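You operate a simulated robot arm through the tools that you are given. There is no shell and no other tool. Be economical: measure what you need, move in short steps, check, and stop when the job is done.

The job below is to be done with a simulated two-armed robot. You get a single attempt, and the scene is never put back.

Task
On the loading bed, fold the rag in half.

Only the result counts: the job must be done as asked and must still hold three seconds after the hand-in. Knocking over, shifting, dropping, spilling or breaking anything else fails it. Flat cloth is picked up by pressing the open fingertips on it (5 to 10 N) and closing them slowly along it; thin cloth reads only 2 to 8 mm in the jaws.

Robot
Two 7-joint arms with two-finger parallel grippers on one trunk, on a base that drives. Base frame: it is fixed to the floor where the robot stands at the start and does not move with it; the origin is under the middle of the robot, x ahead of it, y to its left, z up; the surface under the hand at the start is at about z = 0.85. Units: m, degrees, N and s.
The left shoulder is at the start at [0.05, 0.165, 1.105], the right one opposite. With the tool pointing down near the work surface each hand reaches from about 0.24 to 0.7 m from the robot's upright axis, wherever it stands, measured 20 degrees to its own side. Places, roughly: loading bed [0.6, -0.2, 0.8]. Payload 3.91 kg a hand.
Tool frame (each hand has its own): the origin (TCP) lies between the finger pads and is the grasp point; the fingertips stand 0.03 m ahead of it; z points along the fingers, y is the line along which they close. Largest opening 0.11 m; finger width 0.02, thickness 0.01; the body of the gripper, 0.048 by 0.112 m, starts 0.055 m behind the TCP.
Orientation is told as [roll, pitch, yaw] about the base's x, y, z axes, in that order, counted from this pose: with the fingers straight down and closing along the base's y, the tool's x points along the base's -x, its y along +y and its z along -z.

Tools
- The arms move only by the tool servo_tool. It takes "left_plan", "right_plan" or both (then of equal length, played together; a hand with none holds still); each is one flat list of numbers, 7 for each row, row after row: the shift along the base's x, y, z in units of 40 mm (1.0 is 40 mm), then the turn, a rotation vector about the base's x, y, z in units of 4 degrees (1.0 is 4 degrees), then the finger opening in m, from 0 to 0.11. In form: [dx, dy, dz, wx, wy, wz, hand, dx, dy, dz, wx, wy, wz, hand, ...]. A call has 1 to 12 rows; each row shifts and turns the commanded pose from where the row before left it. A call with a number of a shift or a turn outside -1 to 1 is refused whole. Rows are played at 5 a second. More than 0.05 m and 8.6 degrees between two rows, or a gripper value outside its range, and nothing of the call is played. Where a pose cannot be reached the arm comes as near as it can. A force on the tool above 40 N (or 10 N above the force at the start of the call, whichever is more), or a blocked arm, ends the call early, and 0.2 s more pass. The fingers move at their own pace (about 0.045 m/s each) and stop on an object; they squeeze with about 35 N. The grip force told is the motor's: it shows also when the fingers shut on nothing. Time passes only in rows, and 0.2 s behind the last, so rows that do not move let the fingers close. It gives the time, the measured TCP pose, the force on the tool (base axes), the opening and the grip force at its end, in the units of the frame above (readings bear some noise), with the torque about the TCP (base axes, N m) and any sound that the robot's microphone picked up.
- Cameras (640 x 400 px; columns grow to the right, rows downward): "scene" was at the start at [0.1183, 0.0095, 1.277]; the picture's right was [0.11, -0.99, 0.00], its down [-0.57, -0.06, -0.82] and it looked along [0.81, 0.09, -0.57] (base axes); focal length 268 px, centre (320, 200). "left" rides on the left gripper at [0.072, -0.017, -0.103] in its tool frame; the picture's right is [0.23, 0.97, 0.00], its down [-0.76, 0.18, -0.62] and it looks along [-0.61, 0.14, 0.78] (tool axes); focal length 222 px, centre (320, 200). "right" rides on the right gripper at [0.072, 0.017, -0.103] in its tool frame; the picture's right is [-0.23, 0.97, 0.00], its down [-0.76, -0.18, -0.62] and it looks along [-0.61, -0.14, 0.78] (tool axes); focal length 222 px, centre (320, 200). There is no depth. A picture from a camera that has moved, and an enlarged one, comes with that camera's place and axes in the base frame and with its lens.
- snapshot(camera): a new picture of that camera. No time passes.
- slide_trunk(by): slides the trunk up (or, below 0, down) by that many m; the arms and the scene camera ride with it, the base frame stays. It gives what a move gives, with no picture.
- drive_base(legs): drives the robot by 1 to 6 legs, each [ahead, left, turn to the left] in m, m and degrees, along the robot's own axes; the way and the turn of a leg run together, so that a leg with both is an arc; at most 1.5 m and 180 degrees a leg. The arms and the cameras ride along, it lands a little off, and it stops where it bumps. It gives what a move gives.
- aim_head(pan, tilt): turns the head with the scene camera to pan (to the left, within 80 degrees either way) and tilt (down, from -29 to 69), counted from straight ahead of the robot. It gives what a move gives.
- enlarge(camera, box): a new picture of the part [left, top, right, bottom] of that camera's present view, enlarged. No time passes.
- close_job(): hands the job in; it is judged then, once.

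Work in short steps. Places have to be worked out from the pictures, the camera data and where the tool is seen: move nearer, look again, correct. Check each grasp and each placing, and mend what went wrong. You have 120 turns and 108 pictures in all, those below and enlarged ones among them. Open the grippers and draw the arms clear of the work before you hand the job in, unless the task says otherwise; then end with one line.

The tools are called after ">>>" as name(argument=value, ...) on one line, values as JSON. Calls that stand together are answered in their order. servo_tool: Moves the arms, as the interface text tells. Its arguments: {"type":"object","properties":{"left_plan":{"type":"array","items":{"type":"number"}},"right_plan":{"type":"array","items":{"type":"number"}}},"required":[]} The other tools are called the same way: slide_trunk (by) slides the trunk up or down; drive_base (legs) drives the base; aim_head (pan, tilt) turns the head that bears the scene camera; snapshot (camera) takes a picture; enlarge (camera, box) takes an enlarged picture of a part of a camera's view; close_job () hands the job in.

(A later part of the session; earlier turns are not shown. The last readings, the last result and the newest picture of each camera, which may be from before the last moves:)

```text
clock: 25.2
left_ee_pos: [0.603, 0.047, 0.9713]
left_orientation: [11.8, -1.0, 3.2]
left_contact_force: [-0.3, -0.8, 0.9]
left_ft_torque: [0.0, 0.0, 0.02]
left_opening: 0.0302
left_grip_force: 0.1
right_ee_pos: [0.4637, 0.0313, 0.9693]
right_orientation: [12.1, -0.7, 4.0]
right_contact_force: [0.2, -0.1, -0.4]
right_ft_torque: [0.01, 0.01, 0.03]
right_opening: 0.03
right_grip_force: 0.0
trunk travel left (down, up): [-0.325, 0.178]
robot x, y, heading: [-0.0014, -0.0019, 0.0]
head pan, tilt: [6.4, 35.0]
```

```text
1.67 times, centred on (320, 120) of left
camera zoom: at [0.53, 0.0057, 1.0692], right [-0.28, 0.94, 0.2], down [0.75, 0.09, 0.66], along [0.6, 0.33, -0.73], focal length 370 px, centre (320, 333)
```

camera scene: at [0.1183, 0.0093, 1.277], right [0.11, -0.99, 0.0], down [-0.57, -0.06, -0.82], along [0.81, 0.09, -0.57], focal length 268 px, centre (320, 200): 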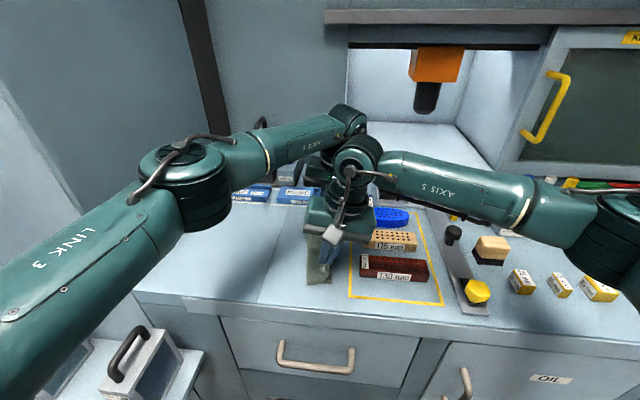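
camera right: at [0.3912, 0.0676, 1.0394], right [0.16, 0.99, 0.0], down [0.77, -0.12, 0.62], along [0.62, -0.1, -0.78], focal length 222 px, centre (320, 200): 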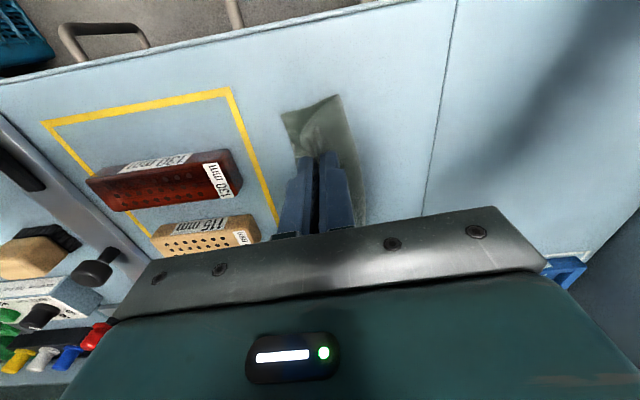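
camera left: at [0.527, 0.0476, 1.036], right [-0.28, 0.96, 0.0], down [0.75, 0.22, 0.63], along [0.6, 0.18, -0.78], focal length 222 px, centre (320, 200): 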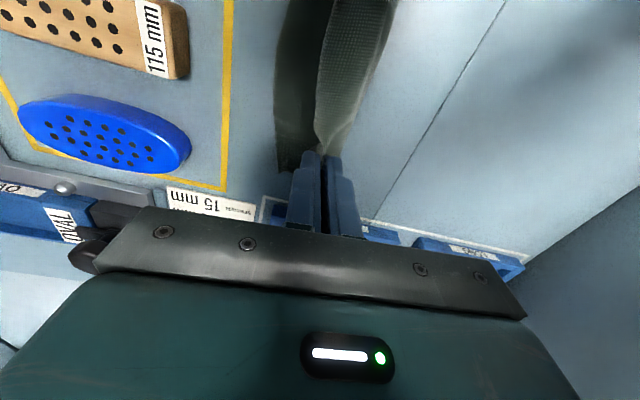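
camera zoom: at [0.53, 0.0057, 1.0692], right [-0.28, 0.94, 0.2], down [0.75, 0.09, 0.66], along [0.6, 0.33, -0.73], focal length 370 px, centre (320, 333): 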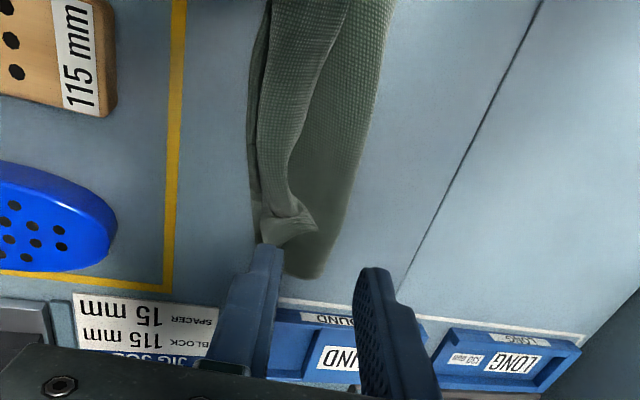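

The rag is folded over; the near end shows an arch, so I look closely to tell whether it's a bump or a curled-back edge. I first raise the hands for a clear view.

>>> servo_tool(left_plan=[0, 0.6, 0.6, 0, 0, 0, 0.03, 0, 0.8, 0.6, 0, 0, 0, 0.03, 0, 1, 0.3, 0, 0, 0, 0.03, 0, 1, 0, 0, 0, 0, 0.03], right_plan=[0, -0.6, 0.6, -0.5, 0, 0, 0.03, -0.3, -0.8, 0.6, -0.5, 0, 0, 0.03, -0.3, -1, 0.3, -1, 0, 0, 0.03, -0.3, -1, 0, -1, 0, 0, 0.03])

>>> enlarge(camera="scene", box=[270, 200, 350, 300])

>>> snapshot(camera="right")

>>> snapshot(camera="left")

```text
clock: 26.2
left_ee_pos: [0.6025, 0.184, 1.0327]
left_orientation: [12.0, -0.8, 3.2]
left_contact_force: [-0.5, -1.3, 0.8]
left_ft_torque: [-0.03, 0.0, 0.02]
left_opening: 0.0298
left_grip_force: 0.1
right_ee_pos: [0.4297, -0.105, 1.0264]
right_orientation: [-0.1, 0.0, 4.0]
right_contact_force: [0.9, 1.0, 0.3]
right_ft_torque: [-0.01, 0.01, 0.0]
right_opening: 0.0297
right_grip_force: 0.0
trunk travel left (down, up): [-0.325, 0.178]
robot x, y, heading: [0.0004, 0.002, -0.1]
head pan, tilt: [6.4, 35.0]
```

```text
4.00 times, centred on (310, 250) of scene
camera zoom: at [0.1181, 0.0096, 1.277], right [0.11, -0.99, 0.0], down [-0.57, -0.06, -0.82], along [0.81, 0.09, -0.57], focal length 1073 px, centre (360, 0)
```

zoom: 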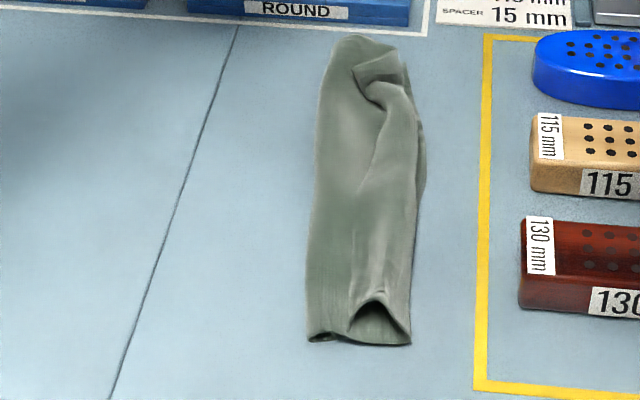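

```text
73 pictures are left
camera right: at [0.3556, -0.0927, 1.1307], right [0.16, 0.99, 0.0], down [0.77, -0.12, 0.62], along [0.62, -0.1, -0.78], focal length 222 px, centre (320, 200)
```

right: 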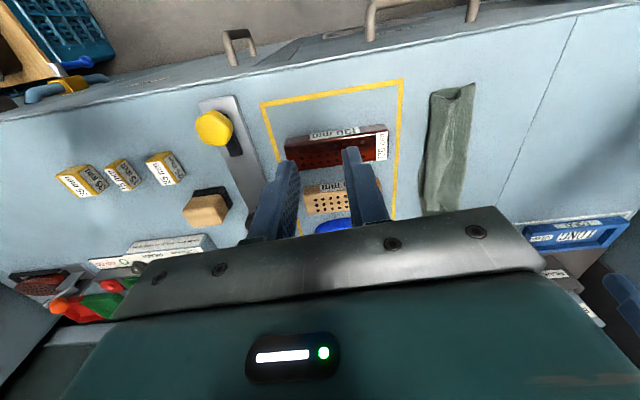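

```text
72 pictures are left
camera left: at [0.53, 0.1435, 1.1291], right [-0.28, 0.94, 0.2], down [0.75, 0.09, 0.66], along [0.6, 0.33, -0.73], focal length 222 px, centre (320, 200)
```

left: 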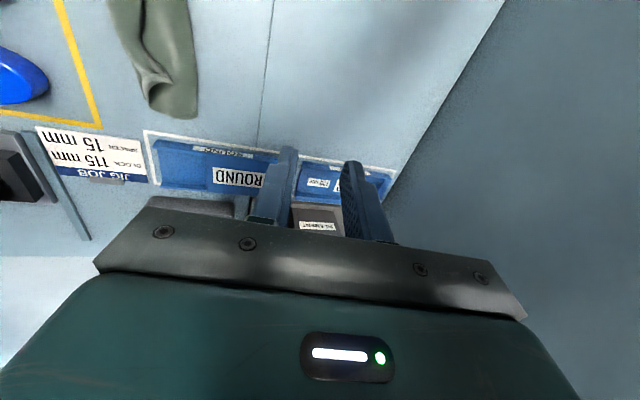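

The near corner appears properly aligned (just a bump); the far corner seems curled back. Closer look there.

>>> enlarge(camera="left", box=[90, 0, 220, 140])

>>> enlarge(camera="right", box=[390, 70, 510, 220])

>>> enlarge(camera="scene", box=[300, 204, 332, 290])

```text
2.86 times, centred on (155, 70) of left
camera zoom: at [0.53, 0.1435, 1.1291], right [-0.28, 0.94, 0.2], down [0.75, 0.09, 0.66], along [0.6, 0.33, -0.73], focal length 635 px, centre (791, 571)
```

zoom: 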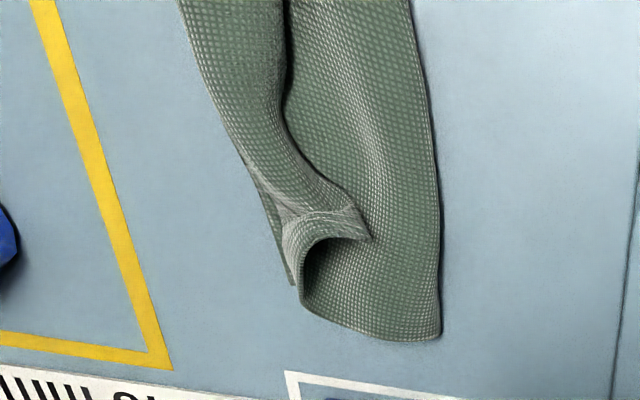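

```text
2.67 times, centred on (450, 145) of right
camera zoom: at [0.3556, -0.0927, 1.1307], right [0.16, 0.99, 0.0], down [0.77, -0.12, 0.62], along [0.62, -0.1, -0.78], focal length 592 px, centre (-27, 347)
```

zoom: 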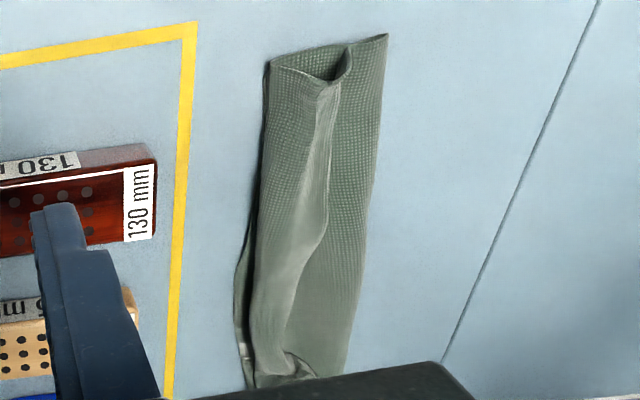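

```text
4.65 times, centred on (316, 247) of scene
camera zoom: at [0.1181, 0.0096, 1.277], right [0.11, -0.99, 0.0], down [-0.57, -0.06, -0.82], along [0.81, 0.09, -0.57], focal length 1248 px, centre (339, -19)
```

zoom: 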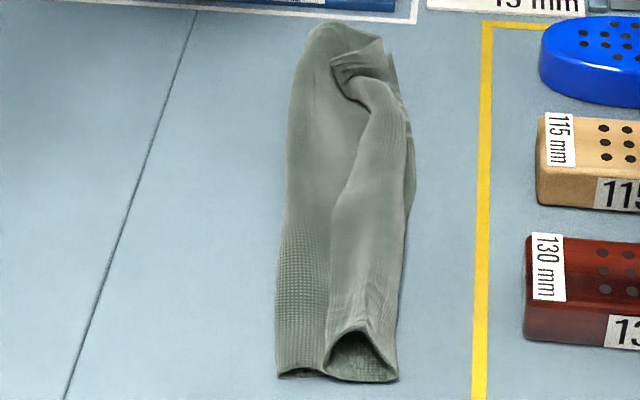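

The left view shows the upper layer's free edge rolled back left by ~3 cm, with fold line at y≈0.07. That's not a clean half fold, so I'll grab the roll crest (y≈0.04) from above, lay it back flat and redo it with a tighter edge pinch. First move above the crest.

>>> servo_tool(left_plan=[0, -0.72, 0, -0.6, 0, 0, 0.04, 0, -0.72, 0, -0.6, 0, 0, 0.04, 0, -0.72, 0, -0.6, 0, 0, 0.04, 0, -0.72, 0, -0.6, 0, 0, 0.04, 0, -0.72, 0, -0.6, 0, 0, 0.04, 0, 0, -0.8, 0, 0, 0, 0.04, 0, 0, -0.8, 0, 0, 0, 0.04, 0, 0, -0.8, 0, 0, 0, 0.04, 0, 0, -0.7, 0, 0, 0, 0.04], right_plan=[0.2, 0.72, 0, 0, 0, 0, 0.04, 0.2, 0.72, 0, 0, 0, 0, 0.04, 0.2, 0.72, 0, 0, 0, 0, 0.04, 0.1, 0.72, 0, 0, 0, 0, 0.04, 0.1, 0.72, 0, 0, 0, 0, 0.04, 0, 0, -0.8, 0, 0, 0, 0.04, 0, 0, -0.8, 0, 0, 0, 0.04, 0, 0, -0.8, 0, 0, 0, 0.04, 0, 0, -0.6, 0, 0, 0, 0.04])

>>> enlarge(camera="right", box=[200, 40, 440, 240])

>>> enlarge(camera="left", box=[200, 0, 440, 240])

```text
clock: 28.2
left_ee_pos: [0.6, 0.0367, 0.905]
left_orientation: [-0.2, -0.1, 3.4]
left_contact_force: [0.8, -0.1, -0.1]
left_ft_torque: [-0.02, 0.0, -0.06]
left_opening: 0.0399
left_grip_force: 0.0
right_ee_pos: [0.4591, 0.0368, 0.9116]
right_orientation: [-0.1, -0.1, 4.0]
right_contact_force: [-0.3, 0.6, -1.2]
right_ft_torque: [-0.02, 0.01, -0.01]
right_opening: 0.0398
right_grip_force: 0.1
trunk travel left (down, up): [-0.325, 0.178]
robot x, y, heading: [-0.0012, -0.0024, -0.1]
head pan, tilt: [6.4, 35.0]
```

```text
2.00 times, centred on (320, 140) of right
camera zoom: at [0.3853, 0.049, 1.0155], right [0.16, 0.99, 0.0], down [0.77, -0.12, 0.62], along [0.62, -0.1, -0.78], focal length 444 px, centre (320, 320)
```

zoom: 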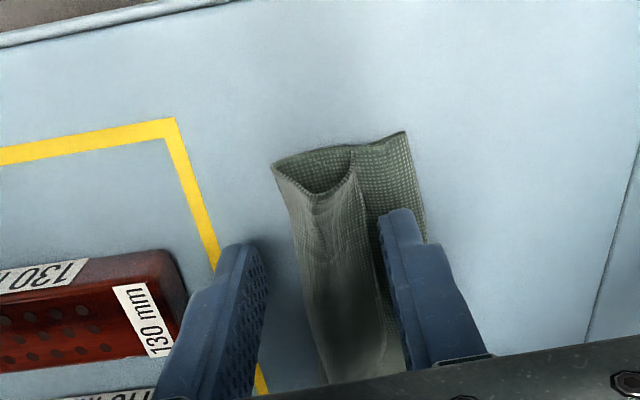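

```text
1.67 times, centred on (320, 120) of left
camera zoom: at [0.5273, 0.0166, 1.0087], right [-0.28, 0.96, 0.0], down [0.75, 0.22, 0.62], along [0.6, 0.17, -0.78], focal length 370 px, centre (320, 333)
```

zoom: 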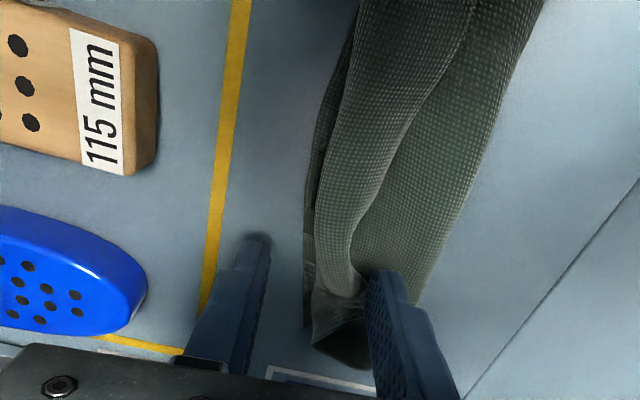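

The fingers straddle the roll. I lower to about 8 mm above the table and close on the roll's crest.

>>> servo_tool(left_plan=[0, 0, -0.22, 0, 0, 0, 0.04, 0, 0, -0.22, 0, 0, 0, 0.04, 0, 0, 0, 0, 0, 0, 0.03, 0, 0, 0, 0, 0, 0, 0.02, 0, 0, 0, 0, 0, 0, 0.01, 0, 0, 0, 0, 0, 0, 0, 0, 0, 0, 0, 0, 0, 0, 0, 0, 0, 0, 0, 0, 0], right_plan=[0, 0, -0.3, 0, 0, 0, 0.04, 0, 0, -0.3, 0, 0, 0, 0.04, 0, 0, 0, 0, 0, 0, 0.03, 0, 0, 0, 0, 0, 0, 0.02, 0, 0, 0, 0, 0, 0, 0.01, 0, 0, 0, 0, 0, 0, 0, 0, 0, 0, 0, 0, 0, 0, 0, 0, 0, 0, 0, 0, 0])

>>> enlarge(camera="right", box=[200, 40, 440, 240])

>>> enlarge(camera="left", box=[200, 0, 440, 240])

```text
clock: 30.0
left_ee_pos: [0.6011, 0.0375, 0.8899]
left_orientation: [-0.1, -0.2, 3.3]
left_contact_force: [0.4, 0.5, 0.7]
left_ft_torque: [-0.02, 0.01, -0.02]
left_opening: 0.0024
left_grip_force: 34.8
right_ee_pos: [0.458, 0.037, 0.8858]
right_orientation: [-0.1, 0.0, 4.0]
right_contact_force: [-1.6, -0.2, -0.1]
right_ft_torque: [-0.01, -0.02, 0.03]
right_opening: 0.0027
right_grip_force: 35.5
trunk travel left (down, up): [-0.325, 0.178]
robot x, y, heading: [0.0022, 0.0037, 0.1]
head pan, tilt: [6.4, 35.0]
```

```text
2.00 times, centred on (320, 140) of right
camera zoom: at [0.3843, 0.0491, 0.9901], right [0.16, 0.99, 0.0], down [0.77, -0.12, 0.62], along [0.62, -0.1, -0.78], focal length 444 px, centre (320, 320)
```

zoom: 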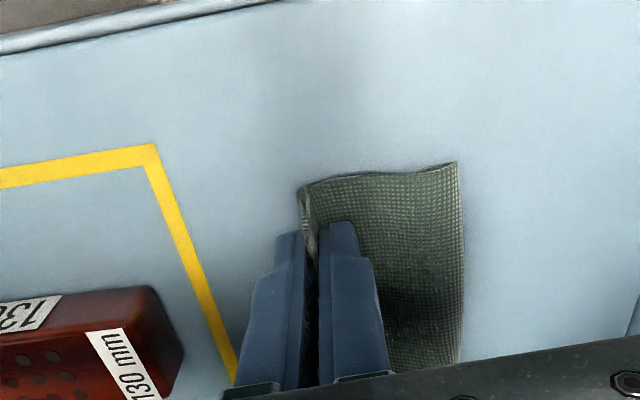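

```text
1.67 times, centred on (320, 120) of left
camera zoom: at [0.5279, 0.0172, 0.9927], right [-0.28, 0.96, 0.0], down [0.75, 0.22, 0.63], along [0.6, 0.18, -0.78], focal length 370 px, centre (320, 333)
```

zoom: 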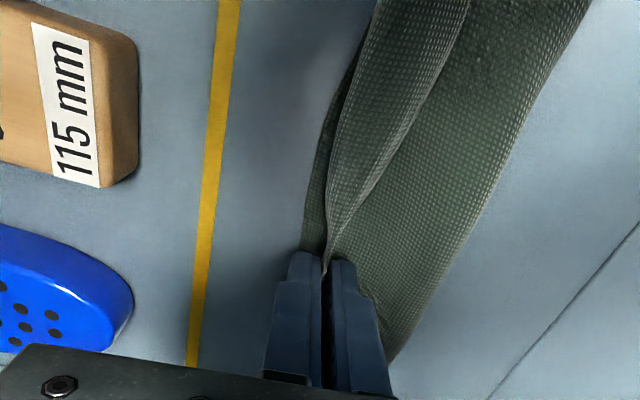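

Both grip the roll. I lift 4 cm and shift left a bit to see how the edge hangs.

>>> servo_tool(left_plan=[0, 0.1, 0.3, 0, 0, 0, 0, 0, 0.2, 0.3, 0, 0, 0, 0, 0, 0.2, 0.3, 0, 0, 0, 0, 0, 0.3, 0.3, 0, 0, 0, 0], right_plan=[0, 0.1, 0.3, 0, 0, 0, 0, 0, 0.2, 0.3, 0, 0, 0, 0, 0, 0.2, 0.3, 0, 0, 0, 0, 0, 0.3, 0.3, 0, 0, 0, 0])

>>> enlarge(camera="right", box=[200, 40, 440, 240])

>>> enlarge(camera="left", box=[200, 0, 440, 240])

>>> enlarge(camera="scene", box=[260, 190, 360, 300])

```text
clock: 31.0
left_ee_pos: [0.5996, 0.0712, 0.9364]
left_orientation: [-0.2, -0.2, 3.4]
left_contact_force: [0.3, 0.7, 0.1]
left_ft_torque: [0.02, 0.04, -0.02]
left_opening: 0.0023
left_grip_force: 35.4
right_ee_pos: [0.4587, 0.0705, 0.933]
right_orientation: [0.0, 0.1, 4.0]
right_contact_force: [-0.2, 0.0, 0.0]
right_ft_torque: [-0.01, -0.02, 0.03]
right_opening: 0.0026
right_grip_force: 34.5
trunk travel left (down, up): [-0.325, 0.178]
robot x, y, heading: [0.001, 0.0041, 0.1]
head pan, tilt: [6.4, 35.0]
```

```text
2.00 times, centred on (320, 140) of right
camera zoom: at [0.3847, 0.082, 1.0367], right [0.16, 0.99, 0.0], down [0.77, -0.12, 0.62], along [0.62, -0.1, -0.78], focal length 444 px, centre (320, 320)
```

zoom: 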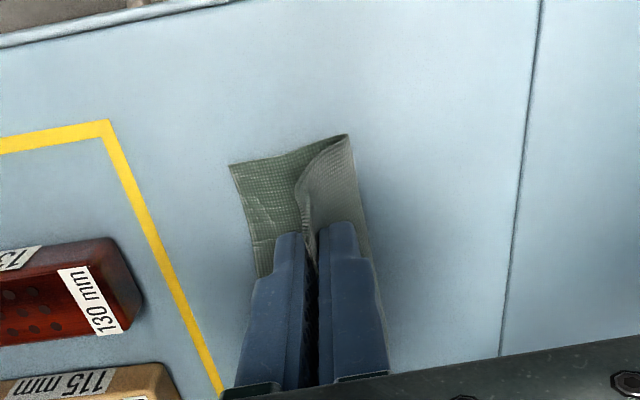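

```text
1.67 times, centred on (320, 120) of left
camera zoom: at [0.5272, 0.0513, 1.0391], right [-0.28, 0.96, 0.0], down [0.75, 0.22, 0.63], along [0.6, 0.17, -0.78], focal length 370 px, centre (320, 333)
```

zoom: 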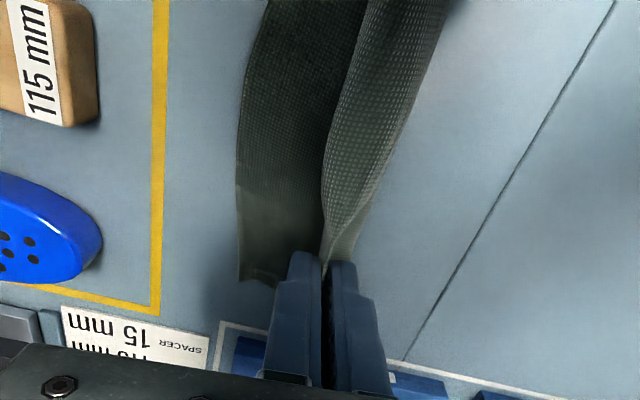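

```text
3.64 times, centred on (310, 245) of scene
camera zoom: at [0.1181, 0.0098, 1.277], right [0.11, -0.99, 0.0], down [-0.57, -0.06, -0.82], along [0.81, 0.09, -0.57], focal length 975 px, centre (356, 36)
```

zoom: 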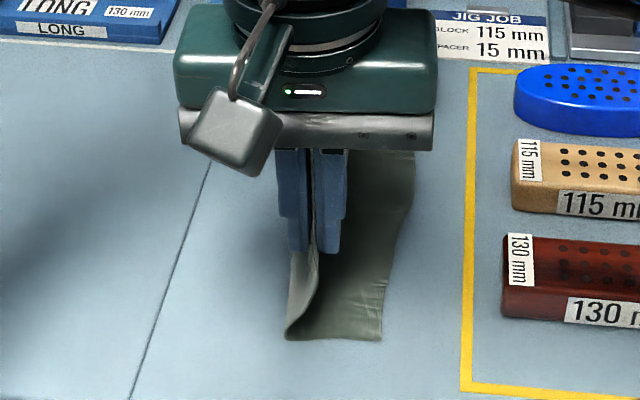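

The sheet is held cleanly. I lay it back to the left, flat, so I can re-pinch it right at the edge.

>>> servo_tool(left_plan=[0, 0.33, -0.05, 0, 0, 0, 0, 0, 0.33, -0.1, 0, 0, 0, 0, 0, 0.33, -0.2, 0, 0, 0, 0, 0, 0.33, -0.25, 0, 0, 0, 0, 0, 0.33, -0.3, 0, 0, 0, 0, 0, 0.33, -0.3, 0, 0, 0, 0, 0, 0, 0, 0, 0, 0, 0.01, 0, 0, 0, 0, 0, 0, 0.03, 0, 0, 0, 0, 0, 0, 0.04, 0, 0, 0.3, 0, 0, 0, 0.04, 0, 0, 0.6, 0, 0, 0, 0.04], right_plan=[0, 0.3, -0.05, 0, 0, 0, 0, 0, 0.3, -0.1, 0, 0, 0, 0, 0, 0.3, -0.2, 0, 0, 0, 0, 0, 0.3, -0.25, 0, 0, 0, 0, 0, 0.3, -0.3, 0, 0, 0, 0, 0, 0.3, -0.25, 0, 0, 0, 0, 0, 0, 0, 0, 0, 0, 0.01, 0, 0, 0, 0, 0, 0, 0.03, 0, 0, 0, 0, 0, 0, 0.04, 0, 0, 0.3, 0, 0, 0, 0.04, 0, 0, 0.6, 0, 0, 0, 0.04])

>>> enlarge(camera="right", box=[140, 40, 440, 240])

>>> enlarge(camera="left", box=[140, 0, 440, 240])

>>> enlarge(camera="scene", box=[240, 190, 360, 300])

```text
clock: 33.4
left_ee_pos: [0.5983, 0.1488, 0.9243]
left_orientation: [-0.1, -0.2, 3.3]
left_contact_force: [0.3, 0.4, 0.0]
left_ft_torque: [-0.02, 0.0, -0.01]
left_opening: 0.04
left_grip_force: 0.1
right_ee_pos: [0.4601, 0.1423, 0.9225]
right_orientation: [0.0, -0.1, 4.0]
right_contact_force: [-0.5, 0.9, 0.5]
right_ft_torque: [0.02, 0.02, 0.03]
right_opening: 0.0399
right_grip_force: 0.0
trunk travel left (down, up): [-0.325, 0.178]
robot x, y, heading: [0.0009, 0.0019, -0.2]
head pan, tilt: [6.4, 35.0]
```

```text
2.00 times, centred on (290, 140) of right
camera zoom: at [0.3868, 0.1552, 1.0266], right [0.16, 0.99, 0.0], down [0.77, -0.12, 0.62], along [0.62, -0.1, -0.78], focal length 444 px, centre (380, 320)
```

zoom: 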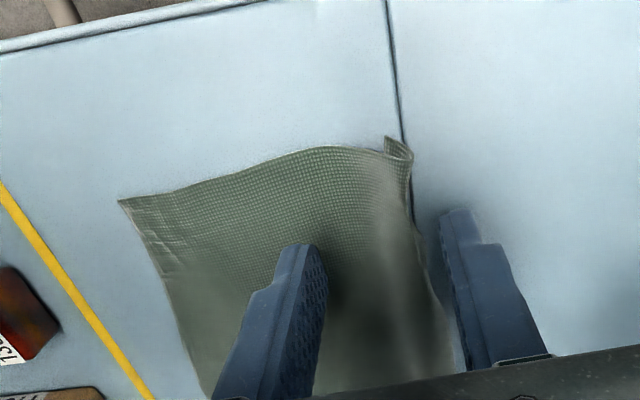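

```text
1.67 times, centred on (290, 120) of left
camera zoom: at [0.5264, 0.1287, 1.0277], right [-0.28, 0.96, 0.0], down [0.75, 0.22, 0.63], along [0.6, 0.17, -0.78], focal length 370 px, centre (370, 333)
```

zoom: 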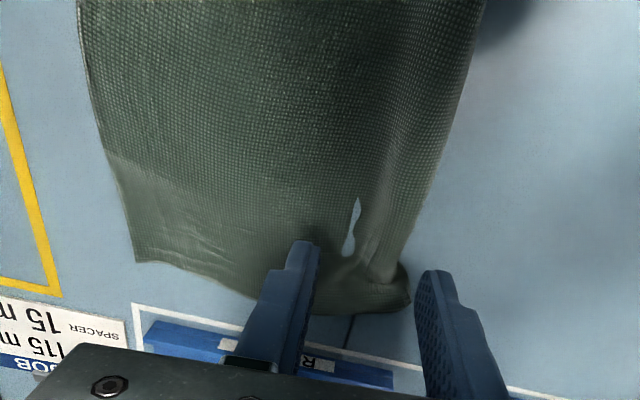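

```text
3.64 times, centred on (300, 245) of scene
camera zoom: at [0.118, 0.0095, 1.277], right [0.11, -0.99, 0.0], down [-0.57, -0.06, -0.82], along [0.81, 0.09, -0.57], focal length 975 px, centre (393, 36)
```

zoom: 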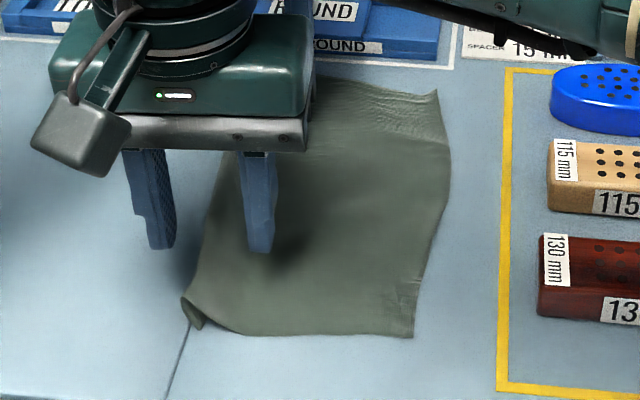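

Flat again. Edge now at y≈0.158 (x 0.46) and ≈0.176 (x 0.60). I set a narrower opening just straddling the edge and lower to near contact.

>>> servo_tool(left_plan=[0, 0.27, 0, 0, 0, 0, 0.02, 0, 0.26, 0, 0, 0, 0, 0.02, 0, 0, -0.4, 0, 0, 0, 0.02, 0, 0, -0.4, 0, 0, 0, 0.02, 0, 0, -0.1, 0, 0, 0, 0.02], right_plan=[0.12, 0.13, 0, 0, 0, 0, 0.02, 0, 0.12, 0, 0, 0, 0, 0.02, 0, 0, -0.4, 0, 0, 0, 0.02, 0, 0, -0.4, 0, 0, 0, 0.02, 0, 0, -0.1, 0, 0, 0, 0.02])

>>> enlarge(camera="right", box=[200, 60, 440, 240])

>>> enlarge(camera="left", box=[200, 60, 440, 240])

```text
clock: 34.6
left_ee_pos: [0.6001, 0.1708, 0.8896]
left_orientation: [-0.1, -0.3, 3.4]
left_contact_force: [-0.3, 0.2, 0.3]
left_ft_torque: [-0.01, 0.05, -0.02]
left_opening: 0.0202
left_grip_force: 0.1
right_ee_pos: [0.4635, 0.1531, 0.8865]
right_orientation: [-0.1, 0.0, 4.0]
right_contact_force: [0.2, 0.1, -0.5]
right_ft_torque: [-0.01, 0.02, -0.01]
right_opening: 0.0202
right_grip_force: 0.1
trunk travel left (down, up): [-0.325, 0.178]
robot x, y, heading: [-0.0017, 0.0014, -0.1]
head pan, tilt: [6.4, 35.0]
```

```text
2.22 times, centred on (320, 150) of right
camera zoom: at [0.3894, 0.1645, 0.9908], right [0.16, 0.99, 0.0], down [0.77, -0.12, 0.62], along [0.62, -0.1, -0.78], focal length 494 px, centre (320, 311)
```

zoom: 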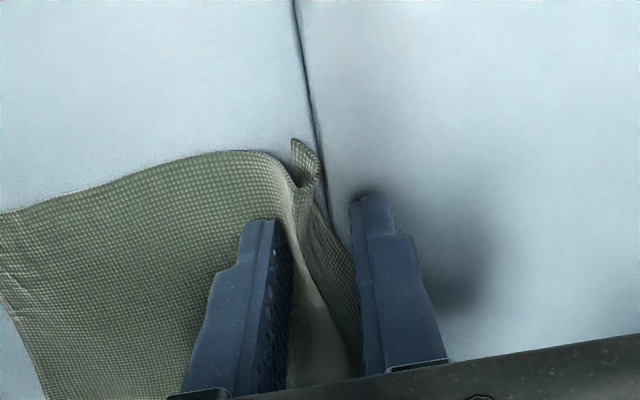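

```text
2.22 times, centred on (320, 150) of left
camera zoom: at [0.5276, 0.1496, 0.9928], right [-0.28, 0.96, 0.0], down [0.75, 0.22, 0.63], along [0.6, 0.18, -0.78], focal length 494 px, centre (320, 311)
```

zoom: 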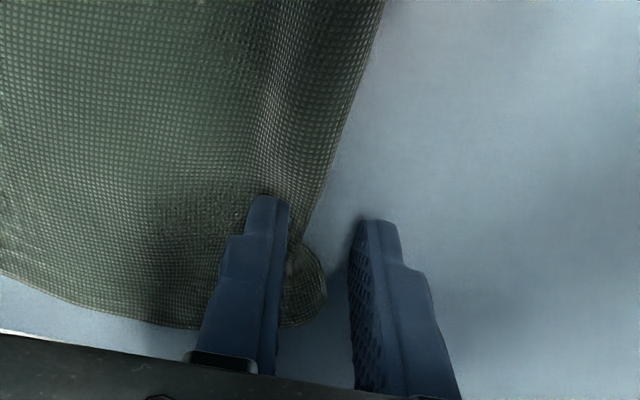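

Left hand should move 7 mm inward, right 3 mm. Then touch down.

>>> servo_tool(left_plan=[0, -0.17, 0, 0, 0, 0, 0.02, 0, 0, -0.15, 0, 0, 0, 0.02, 0, 0, -0.1, 0, 0, 0, 0.02, 0, 0, -0.03, 0, 0, 0, 0.02], right_plan=[0.05, -0.08, 0, 0, 0, 0, 0.02, 0, 0, -0.1, 0, 0, 0, 0.02, 0, 0, -0.06, 0, 0, 0, 0.02, 0, 0, -0.03, 0, 0, 0, 0.02])

```text
clock: 35.6
left_ee_pos: [0.6007, 0.163, 0.8811]
left_orientation: [-0.2, -0.5, 3.3]
left_contact_force: [1.7, 2.4, 14.1]
left_ft_torque: [-0.17, 0.02, 0.02]
left_opening: 0.0193
left_grip_force: 0.0
right_ee_pos: [0.4633, 0.1489, 0.8814]
right_orientation: [-0.1, -0.2, 4.0]
right_contact_force: [-0.5, 0.5, 4.6]
right_ft_torque: [-0.05, 0.06, -0.03]
right_opening: 0.0199
right_grip_force: 0.1
trunk travel left (down, up): [-0.325, 0.178]
robot x, y, heading: [0.0, 0.0015, -0.3]
head pan, tilt: [6.4, 35.0]
```

Contact 14 N left, 5 N right. I even it out and close slowly with a slight outward drift.

>>> servo_tool(left_plan=[0, 0, 0.02, 0, 0, 0, 0.02, 0, 0.02, 0, 0, 0, 0, 0.017, 0, 0.02, 0, 0, 0, 0, 0.014, 0, 0.02, 0, 0, 0, 0, 0.011, 0, 0.02, 0, 0, 0, 0, 0.008, 0, 0, 0, 0, 0, 0, 0.005, 0, 0, 0, 0, 0, 0, 0.002, 0, 0, 0, 0, 0, 0, 0, 0, 0, 0, 0, 0, 0, 0], right_plan=[0, 0, -0.02, 0, 0, 0, 0.02, 0, 0.02, 0, 0, 0, 0, 0.017, 0, 0.02, 0, 0, 0, 0, 0.014, 0, 0.02, 0, 0, 0, 0, 0.011, 0, 0.02, 0, 0, 0, 0, 0.008, 0, 0, 0, 0, 0, 0, 0.005, 0, 0, 0, 0, 0, 0, 0.002, 0, 0, 0, 0, 0, 0, 0, 0, 0, 0, 0, 0, 0, 0])

>>> servo_tool(left_plan=[0, 0, 0.25, 0, 0, 0, 0, 0, -0.1, 0.25, 0, 0, 0, 0, 0, -0.1, 0.25, 0, 0, 0, 0], right_plan=[0, 0, 0.25, 0, 0, 0, 0, 0, -0.1, 0.25, 0, 0, 0, 0, 0, -0.1, 0.25, 0, 0, 0, 0])

>>> enlarge(camera="right", box=[200, 60, 440, 240])

>>> enlarge(camera="left", box=[200, 60, 440, 240])

```text
clock: 37.6
left_ee_pos: [0.5998, 0.1663, 0.881]
left_orientation: [-0.1, -0.4, 3.2]
left_contact_force: [1.4, -2.1, 17.6]
left_ft_torque: [-0.21, -0.01, 0.02]
left_opening: 0.0024
left_grip_force: 35.5
right_ee_pos: [0.4657, 0.1506, 0.8814]
right_orientation: [0.1, -0.2, 4.0]
right_contact_force: [0.8, -3.8, 19.8]
right_ft_torque: [-0.3, 0.06, 0.02]
right_opening: 0.0026
right_grip_force: 35.1
trunk travel left (down, up): [-0.325, 0.178]
robot x, y, heading: [-0.0, 0.0039, -0.1]
head pan, tilt: [6.4, 35.0]
```

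```text
clock: 38.4
left_ee_pos: [0.5981, 0.1602, 0.9078]
left_orientation: [-0.2, -0.1, 3.4]
left_contact_force: [-0.1, 0.8, -0.2]
left_ft_torque: [-0.02, 0.02, 0.01]
left_opening: 0.0026
left_grip_force: 35.4
right_ee_pos: [0.4658, 0.1421, 0.9069]
right_orientation: [0.0, 0.0, 4.0]
right_contact_force: [-0.2, 0.6, -0.1]
right_ft_torque: [-0.01, -0.03, 0.02]
right_opening: 0.0026
right_grip_force: 34.8
trunk travel left (down, up): [-0.325, 0.178]
robot x, y, heading: [-0.0023, 0.0025, 0.2]
head pan, tilt: [6.4, 35.0]
```

```text
2.22 times, centred on (320, 150) of right
camera zoom: at [0.3923, 0.1547, 1.0116], right [0.16, 0.99, 0.0], down [0.77, -0.12, 0.62], along [0.61, -0.1, -0.78], focal length 494 px, centre (320, 311)
```

zoom: 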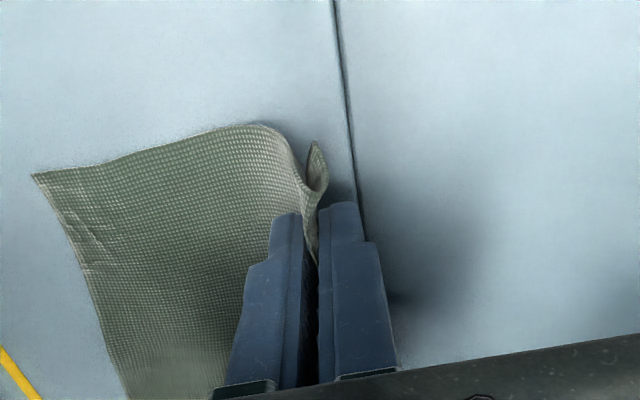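

```text
2.22 times, centred on (320, 150) of left
camera zoom: at [0.5261, 0.1397, 1.0106], right [-0.28, 0.96, 0.0], down [0.75, 0.22, 0.62], along [0.6, 0.18, -0.78], focal length 494 px, centre (320, 311)
```

zoom: 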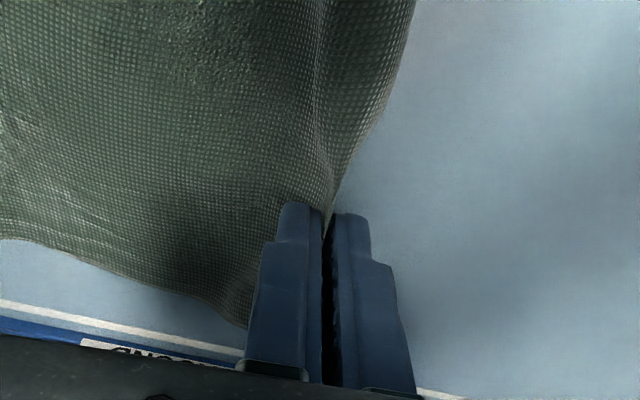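

Both hold with a much smaller flap. I check where the right edge lies now before folding.

>>> enlarge(camera="scene", box=[240, 190, 360, 300])

>>> snapshot(camera="left")

```text
3.64 times, centred on (300, 245) of scene
camera zoom: at [0.1182, 0.0094, 1.2769], right [0.11, -0.99, 0.0], down [-0.57, -0.06, -0.82], along [0.81, 0.09, -0.57], focal length 975 px, centre (393, 36)
```

zoom: 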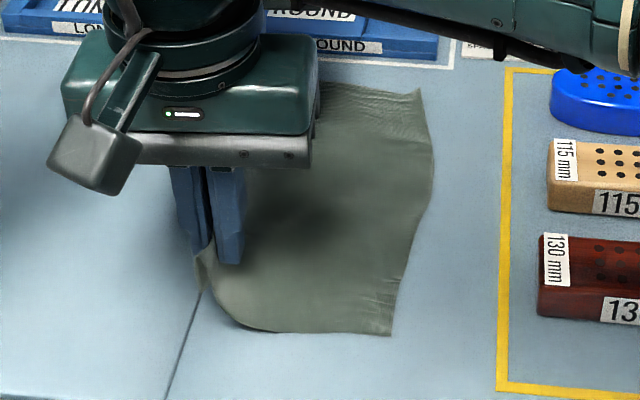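

```text
53 pictures are left
camera left: at [0.5261, 0.1397, 1.0106], right [-0.28, 0.96, 0.0], down [0.75, 0.22, 0.62], along [0.6, 0.18, -0.78], focal length 222 px, centre (320, 200)
```

left: 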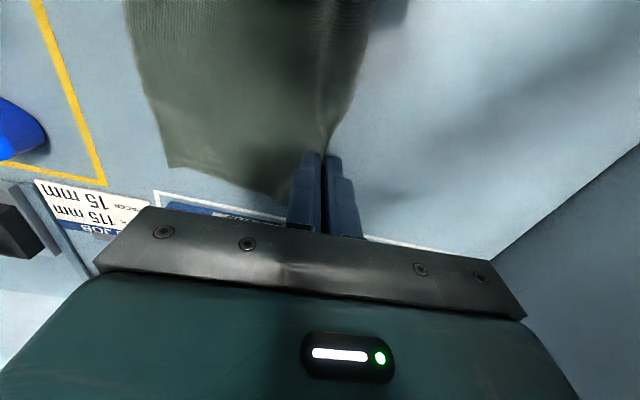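

Right edge now lies at y≈0.045 near and ≈0.036 at x 0.60. I carry the edge over in an arc, tilting progressively so the sheet stays taut, ending ~4 cm up without lowering into a bulge.

>>> servo_tool(left_plan=[0, -0.38, 0.3, 0, 0, 0, 0, 0, -0.38, 0.3, 0, 0, 0, 0, 0, -0.38, 0.25, 1, 0, 0, 0, 0, -0.38, 0, 1, 0, 0, 0, 0, -0.38, -0.05, 1, 0, 0, 0, 0, -0.38, -0.1, 1, 0, 0, 0, 0, -0.38, -0.1, 1, 0, 0, 0], right_plan=[0, -0.3, 0.3, 0, 0, 0, 0, 0, -0.3, 0.3, 0, 0, 0, 0, 0, -0.3, 0.25, 1, 0, 0, 0, 0, -0.3, 0, 1, 0, 0, 0, 0, -0.3, -0.05, 1, 0, 0, 0, 0, -0.3, -0.1, 1, 0, 0, 0, 0, -0.3, -0.1, 1, 0, 0, 0])

>>> enlarge(camera="right", box=[200, 40, 440, 240])

>>> enlarge(camera="left", box=[200, 0, 440, 240])

>>> enlarge(camera="scene", box=[260, 190, 380, 300])

```text
clock: 40.0
left_ee_pos: [0.6003, 0.0504, 0.9314]
left_orientation: [20.0, -1.3, 3.1]
left_contact_force: [0.0, 0.1, -0.7]
left_ft_torque: [-0.02, -0.01, -0.01]
left_opening: 0.0025
left_grip_force: 34.6
right_ee_pos: [0.4648, 0.0581, 0.9327]
right_orientation: [20.1, -1.4, 3.9]
right_contact_force: [-0.5, -1.3, -0.8]
right_ft_torque: [-0.03, 0.01, 0.0]
right_opening: 0.0024
right_grip_force: 35.1
trunk travel left (down, up): [-0.325, 0.178]
robot x, y, heading: [0.0036, 0.0026, 0.0]
head pan, tilt: [6.4, 35.0]
```

```text
2.00 times, centred on (320, 140) of right
camera zoom: at [0.3915, 0.0349, 1.0338], right [0.16, 0.93, 0.34], down [0.77, -0.33, 0.54], along [0.62, 0.18, -0.77], focal length 444 px, centre (320, 320)
```

zoom: 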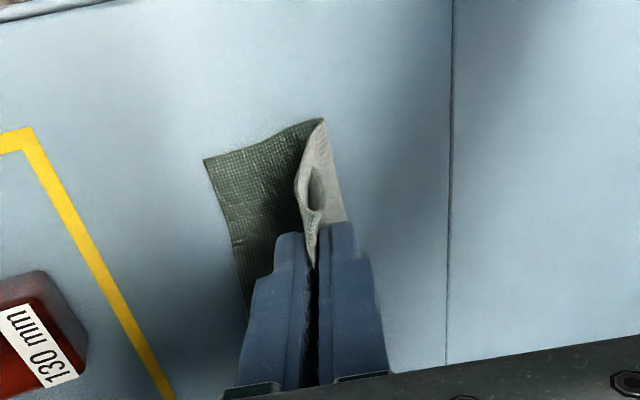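

```text
1.67 times, centred on (320, 120) of left
camera zoom: at [0.5271, -0.0037, 1.0207], right [-0.28, 0.9, 0.33], down [0.75, -0.01, 0.66], along [0.6, 0.43, -0.67], focal length 370 px, centre (320, 333)
```

zoom: 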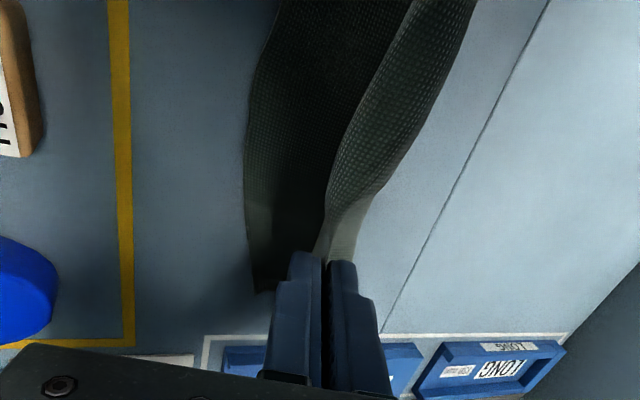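

```text
3.64 times, centred on (320, 245) of scene
camera zoom: at [0.1183, 0.0087, 1.277], right [0.11, -0.99, 0.0], down [-0.57, -0.06, -0.82], along [0.81, 0.09, -0.57], focal length 975 px, centre (320, 36)
```

zoom: 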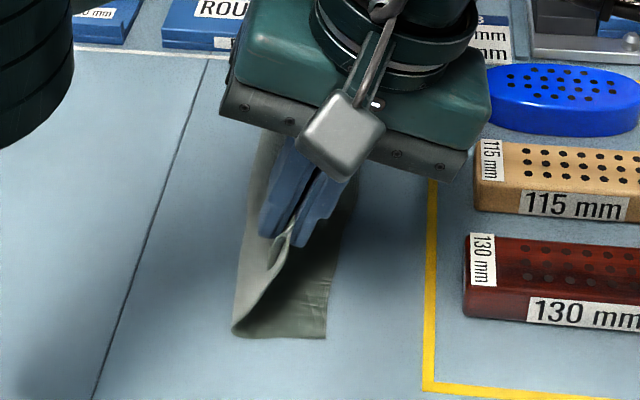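

The sheet is taut with no curl-back. I continue: tilt to 28°, tips out over the right edge and lower to about 2.5 cm.

>>> servo_tool(left_plan=[0, -0.15, -0.1, 1, 0, 0, 0, 0, -0.2, -0.2, 1, 0, 0, 0, 0, -0.2, -0.2, 0, 0, 0, 0, 0, 0, -0.2, 0, 0, 0, 0], right_plan=[0, -0.15, -0.1, 1, 0, 0, 0, 0, -0.2, -0.2, 1, 0, 0, 0, 0, -0.2, -0.2, 0, 0, 0, 0, 0, 0, -0.2, 0, 0, 0, 0])

>>> enlarge(camera="right", box=[200, 40, 440, 240])

>>> enlarge(camera="left", box=[200, 0, 440, 240])

>>> enlarge(camera="scene", box=[260, 190, 380, 300])

```text
clock: 41.0
left_ee_pos: [0.5946, 0.0386, 0.9118]
left_orientation: [27.7, -1.9, 2.8]
left_contact_force: [11.6, -2.5, -6.3]
left_ft_torque: [0.52, 0.52, 1.04]
left_opening: 0.0024
left_grip_force: 35.3
left hand out of reach, approached as far as the arm can: row 2, 3
right_ee_pos: [0.4668, 0.0395, 0.9047]
right_orientation: [28.2, -2.0, 3.5]
right_contact_force: [-12.8, 1.4, 5.7]
right_ft_torque: [-0.63, -1.3, -0.79]
right_opening: 0.0027
right_grip_force: 35.4
trunk travel left (down, up): [-0.325, 0.178]
robot x, y, heading: [-0.0014, 0.0022, -0.2]
head pan, tilt: [6.4, 35.0]
```

```text
2.00 times, centred on (320, 140) of right
camera zoom: at [0.3933, 0.0005, 1.0018], right [0.16, 0.87, 0.47], down [0.77, -0.4, 0.49], along [0.62, 0.28, -0.74], focal length 444 px, centre (320, 320)
```

zoom: 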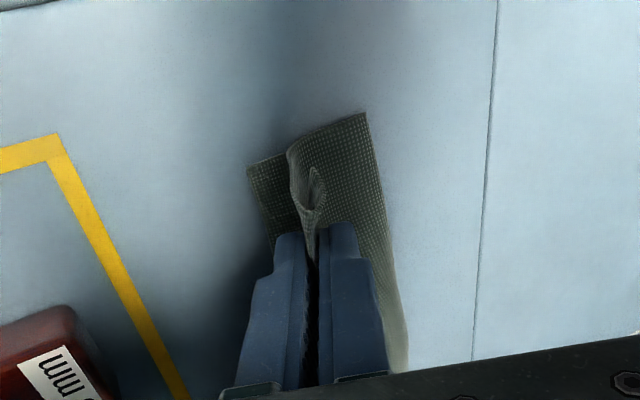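

```text
1.67 times, centred on (320, 120) of left
camera zoom: at [0.5215, -0.0267, 0.9924], right [-0.28, 0.85, 0.45], down [0.75, -0.1, 0.66], along [0.6, 0.52, -0.61], focal length 370 px, centre (320, 333)
```

zoom: 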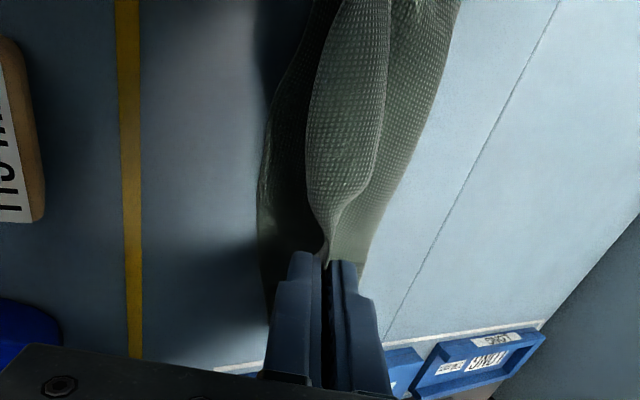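

```text
3.64 times, centred on (320, 245) of scene
camera zoom: at [0.1184, 0.0095, 1.277], right [0.11, -0.99, 0.0], down [-0.57, -0.06, -0.82], along [0.81, 0.09, -0.57], focal length 975 px, centre (320, 36)
```

zoom: 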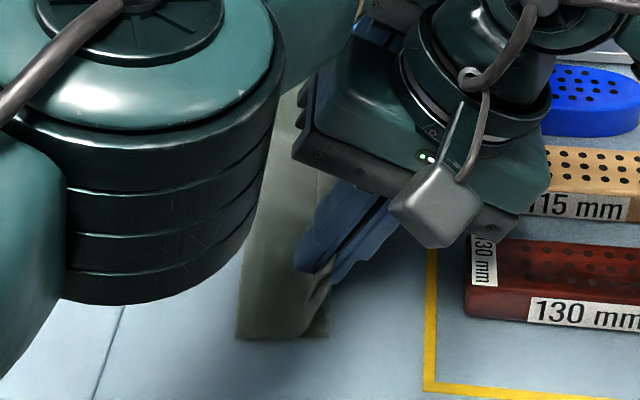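

The hands now press each other (12 N in x) and the lowered sheet bulges. I untilt to 16° and raise to re-tauten it, leaning right; I'll release it taut so it falls over like a page.

>>> servo_tool(left_plan=[0, 0, 0.15, -1, 0, 0, 0, 0.1, 0, 0.15, -1, 0, 0, 0, 0.05, -0.05, 0.05, -1, 0, 0, 0, 0, 0, 0, 0, 0, 0, 0], right_plan=[0, 0, 0.2, -1, 0, 0, 0, 0, 0, 0.2, -1, 0, 0, 0, 0, 0, 0.1, -1, 0, 0, 0, 0, 0, 0, 0, 0, 0, 0])

>>> enlarge(camera="right", box=[200, 40, 440, 240])

>>> enlarge(camera="left", box=[200, 0, 440, 240])

>>> enlarge(camera="scene", box=[260, 190, 380, 300])

```text
clock: 42.0
left_ee_pos: [0.601, 0.0388, 0.9265]
left_orientation: [15.8, -1.1, 3.1]
left_contact_force: [0.7, 0.3, 0.0]
left_ft_torque: [0.05, 0.01, 0.02]
left_opening: 0.0023
left_grip_force: 34.7
right_ee_pos: [0.4667, 0.0371, 0.9257]
right_orientation: [15.9, -1.1, 3.7]
right_contact_force: [0.7, 0.4, 0.2]
right_ft_torque: [0.01, 0.0, 0.02]
right_opening: 0.0027
right_grip_force: 35.3
trunk travel left (down, up): [-0.325, 0.178]
robot x, y, heading: [0.0005, -0.0007, 0.0]
head pan, tilt: [6.4, 35.0]
```

```text
2.00 times, centred on (320, 140) of right
camera zoom: at [0.3928, 0.0198, 1.0284], right [0.16, 0.95, 0.27], down [0.77, -0.29, 0.57], along [0.62, 0.12, -0.78], focal length 444 px, centre (320, 320)
```

zoom: 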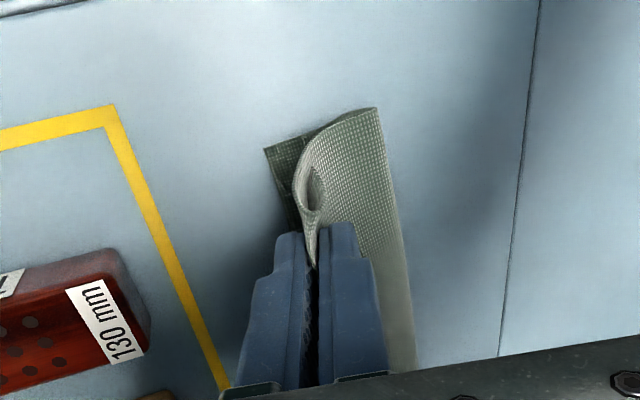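

```text
1.67 times, centred on (320, 120) of left
camera zoom: at [0.5276, -0.0091, 1.0192], right [-0.28, 0.92, 0.26], down [0.75, 0.04, 0.66], along [0.6, 0.38, -0.7], focal length 370 px, centre (320, 333)
```

zoom: 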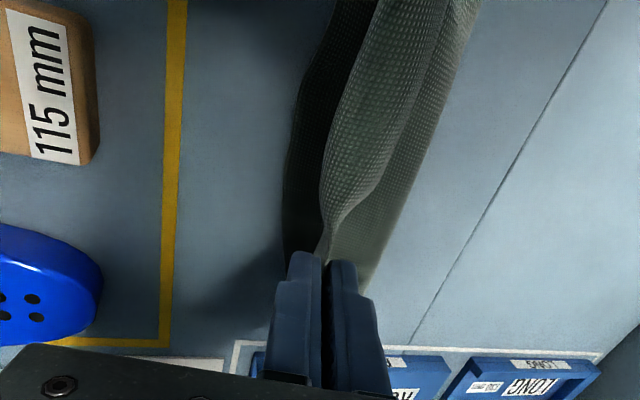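

```text
3.64 times, centred on (320, 245) of scene
camera zoom: at [0.1183, 0.0094, 1.277], right [0.11, -0.99, 0.0], down [-0.57, -0.06, -0.82], along [0.81, 0.09, -0.57], focal length 975 px, centre (320, 36)
```

zoom: 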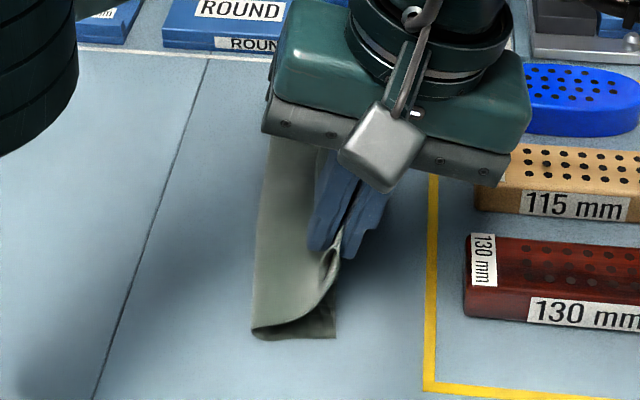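

The fold line has been pulled right (y≈0.082; it should be ≈0.106), since ~2 cm of cloth sits beyond the pinch. I move back left above the desired fold to let the lower layer lie out, then check.

>>> servo_tool(left_plan=[0, 0.3, 0.1, 0, 0, 0, 0, 0, 0.35, 0, 0, 0, 0, 0, 0, 0.35, 0, 0, 0, 0, 0, 0, 0.35, -0.1, 0, 0, 0, 0, 0, 0.3, -0.1, 0, 0, 0, 0], right_plan=[0, 0.35, 0.1, 0, 0, 0, 0, 0, 0.4, 0, 0, 0, 0, 0, 0, 0.4, 0, 0, 0, 0, 0, 0, 0.4, -0.1, 0, 0, 0, 0, 0, 0.35, -0.1, 0, 0, 0, 0])

>>> enlarge(camera="right", box=[200, 40, 440, 240])

>>> enlarge(camera="left", box=[200, 0, 440, 240])

>>> enlarge(camera="scene", box=[260, 190, 380, 300])

```text
clock: 43.2
left_ee_pos: [0.6016, 0.1056, 0.9217]
left_orientation: [15.8, -1.1, 3.3]
left_contact_force: [-0.3, -0.2, -0.2]
left_ft_torque: [0.01, 0.03, -0.01]
left_opening: 0.0024
left_grip_force: 34.8
right_ee_pos: [0.4656, 0.1132, 0.9205]
right_orientation: [15.9, -1.0, 3.7]
right_contact_force: [0.2, 0.2, -0.3]
right_ft_torque: [0.06, -0.01, 0.02]
right_opening: 0.0028
right_grip_force: 35.1
trunk travel left (down, up): [-0.325, 0.178]
robot x, y, heading: [0.0007, -0.0011, -0.1]
head pan, tilt: [6.4, 35.0]
```

```text
2.00 times, centred on (320, 140) of right
camera zoom: at [0.3925, 0.0964, 1.0234], right [0.16, 0.95, 0.27], down [0.77, -0.29, 0.57], along [0.62, 0.12, -0.78], focal length 444 px, centre (320, 320)
```

zoom: 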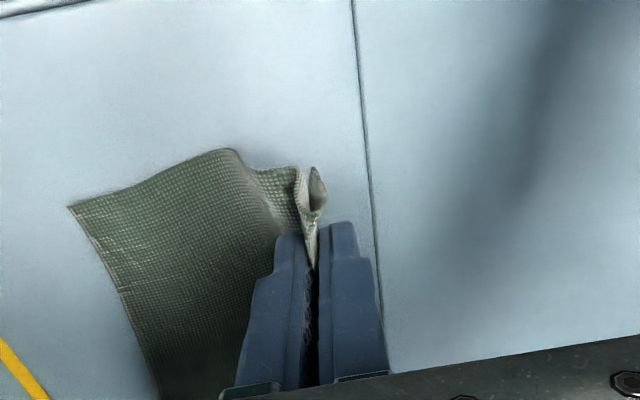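

```text
1.67 times, centred on (320, 120) of left
camera zoom: at [0.528, 0.0573, 1.0143], right [-0.28, 0.92, 0.26], down [0.75, 0.04, 0.66], along [0.6, 0.38, -0.7], focal length 370 px, centre (320, 333)
```

zoom: 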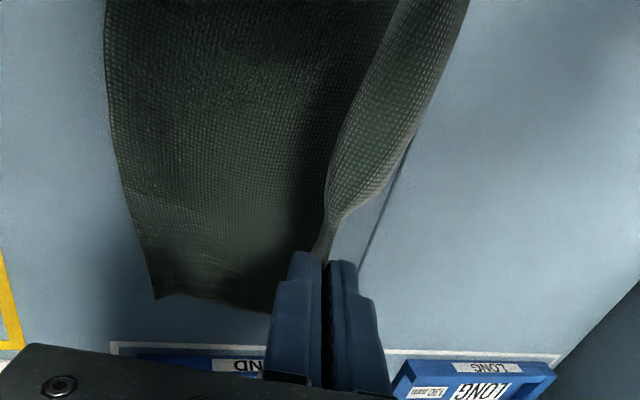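

```text
3.64 times, centred on (320, 245) of scene
camera zoom: at [0.1183, 0.0098, 1.277], right [0.11, -0.99, 0.0], down [-0.57, -0.06, -0.82], along [0.81, 0.09, -0.57], focal length 975 px, centre (320, 36)
```

zoom: 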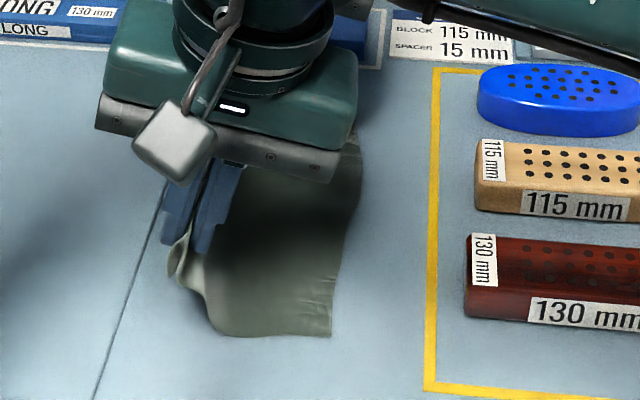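

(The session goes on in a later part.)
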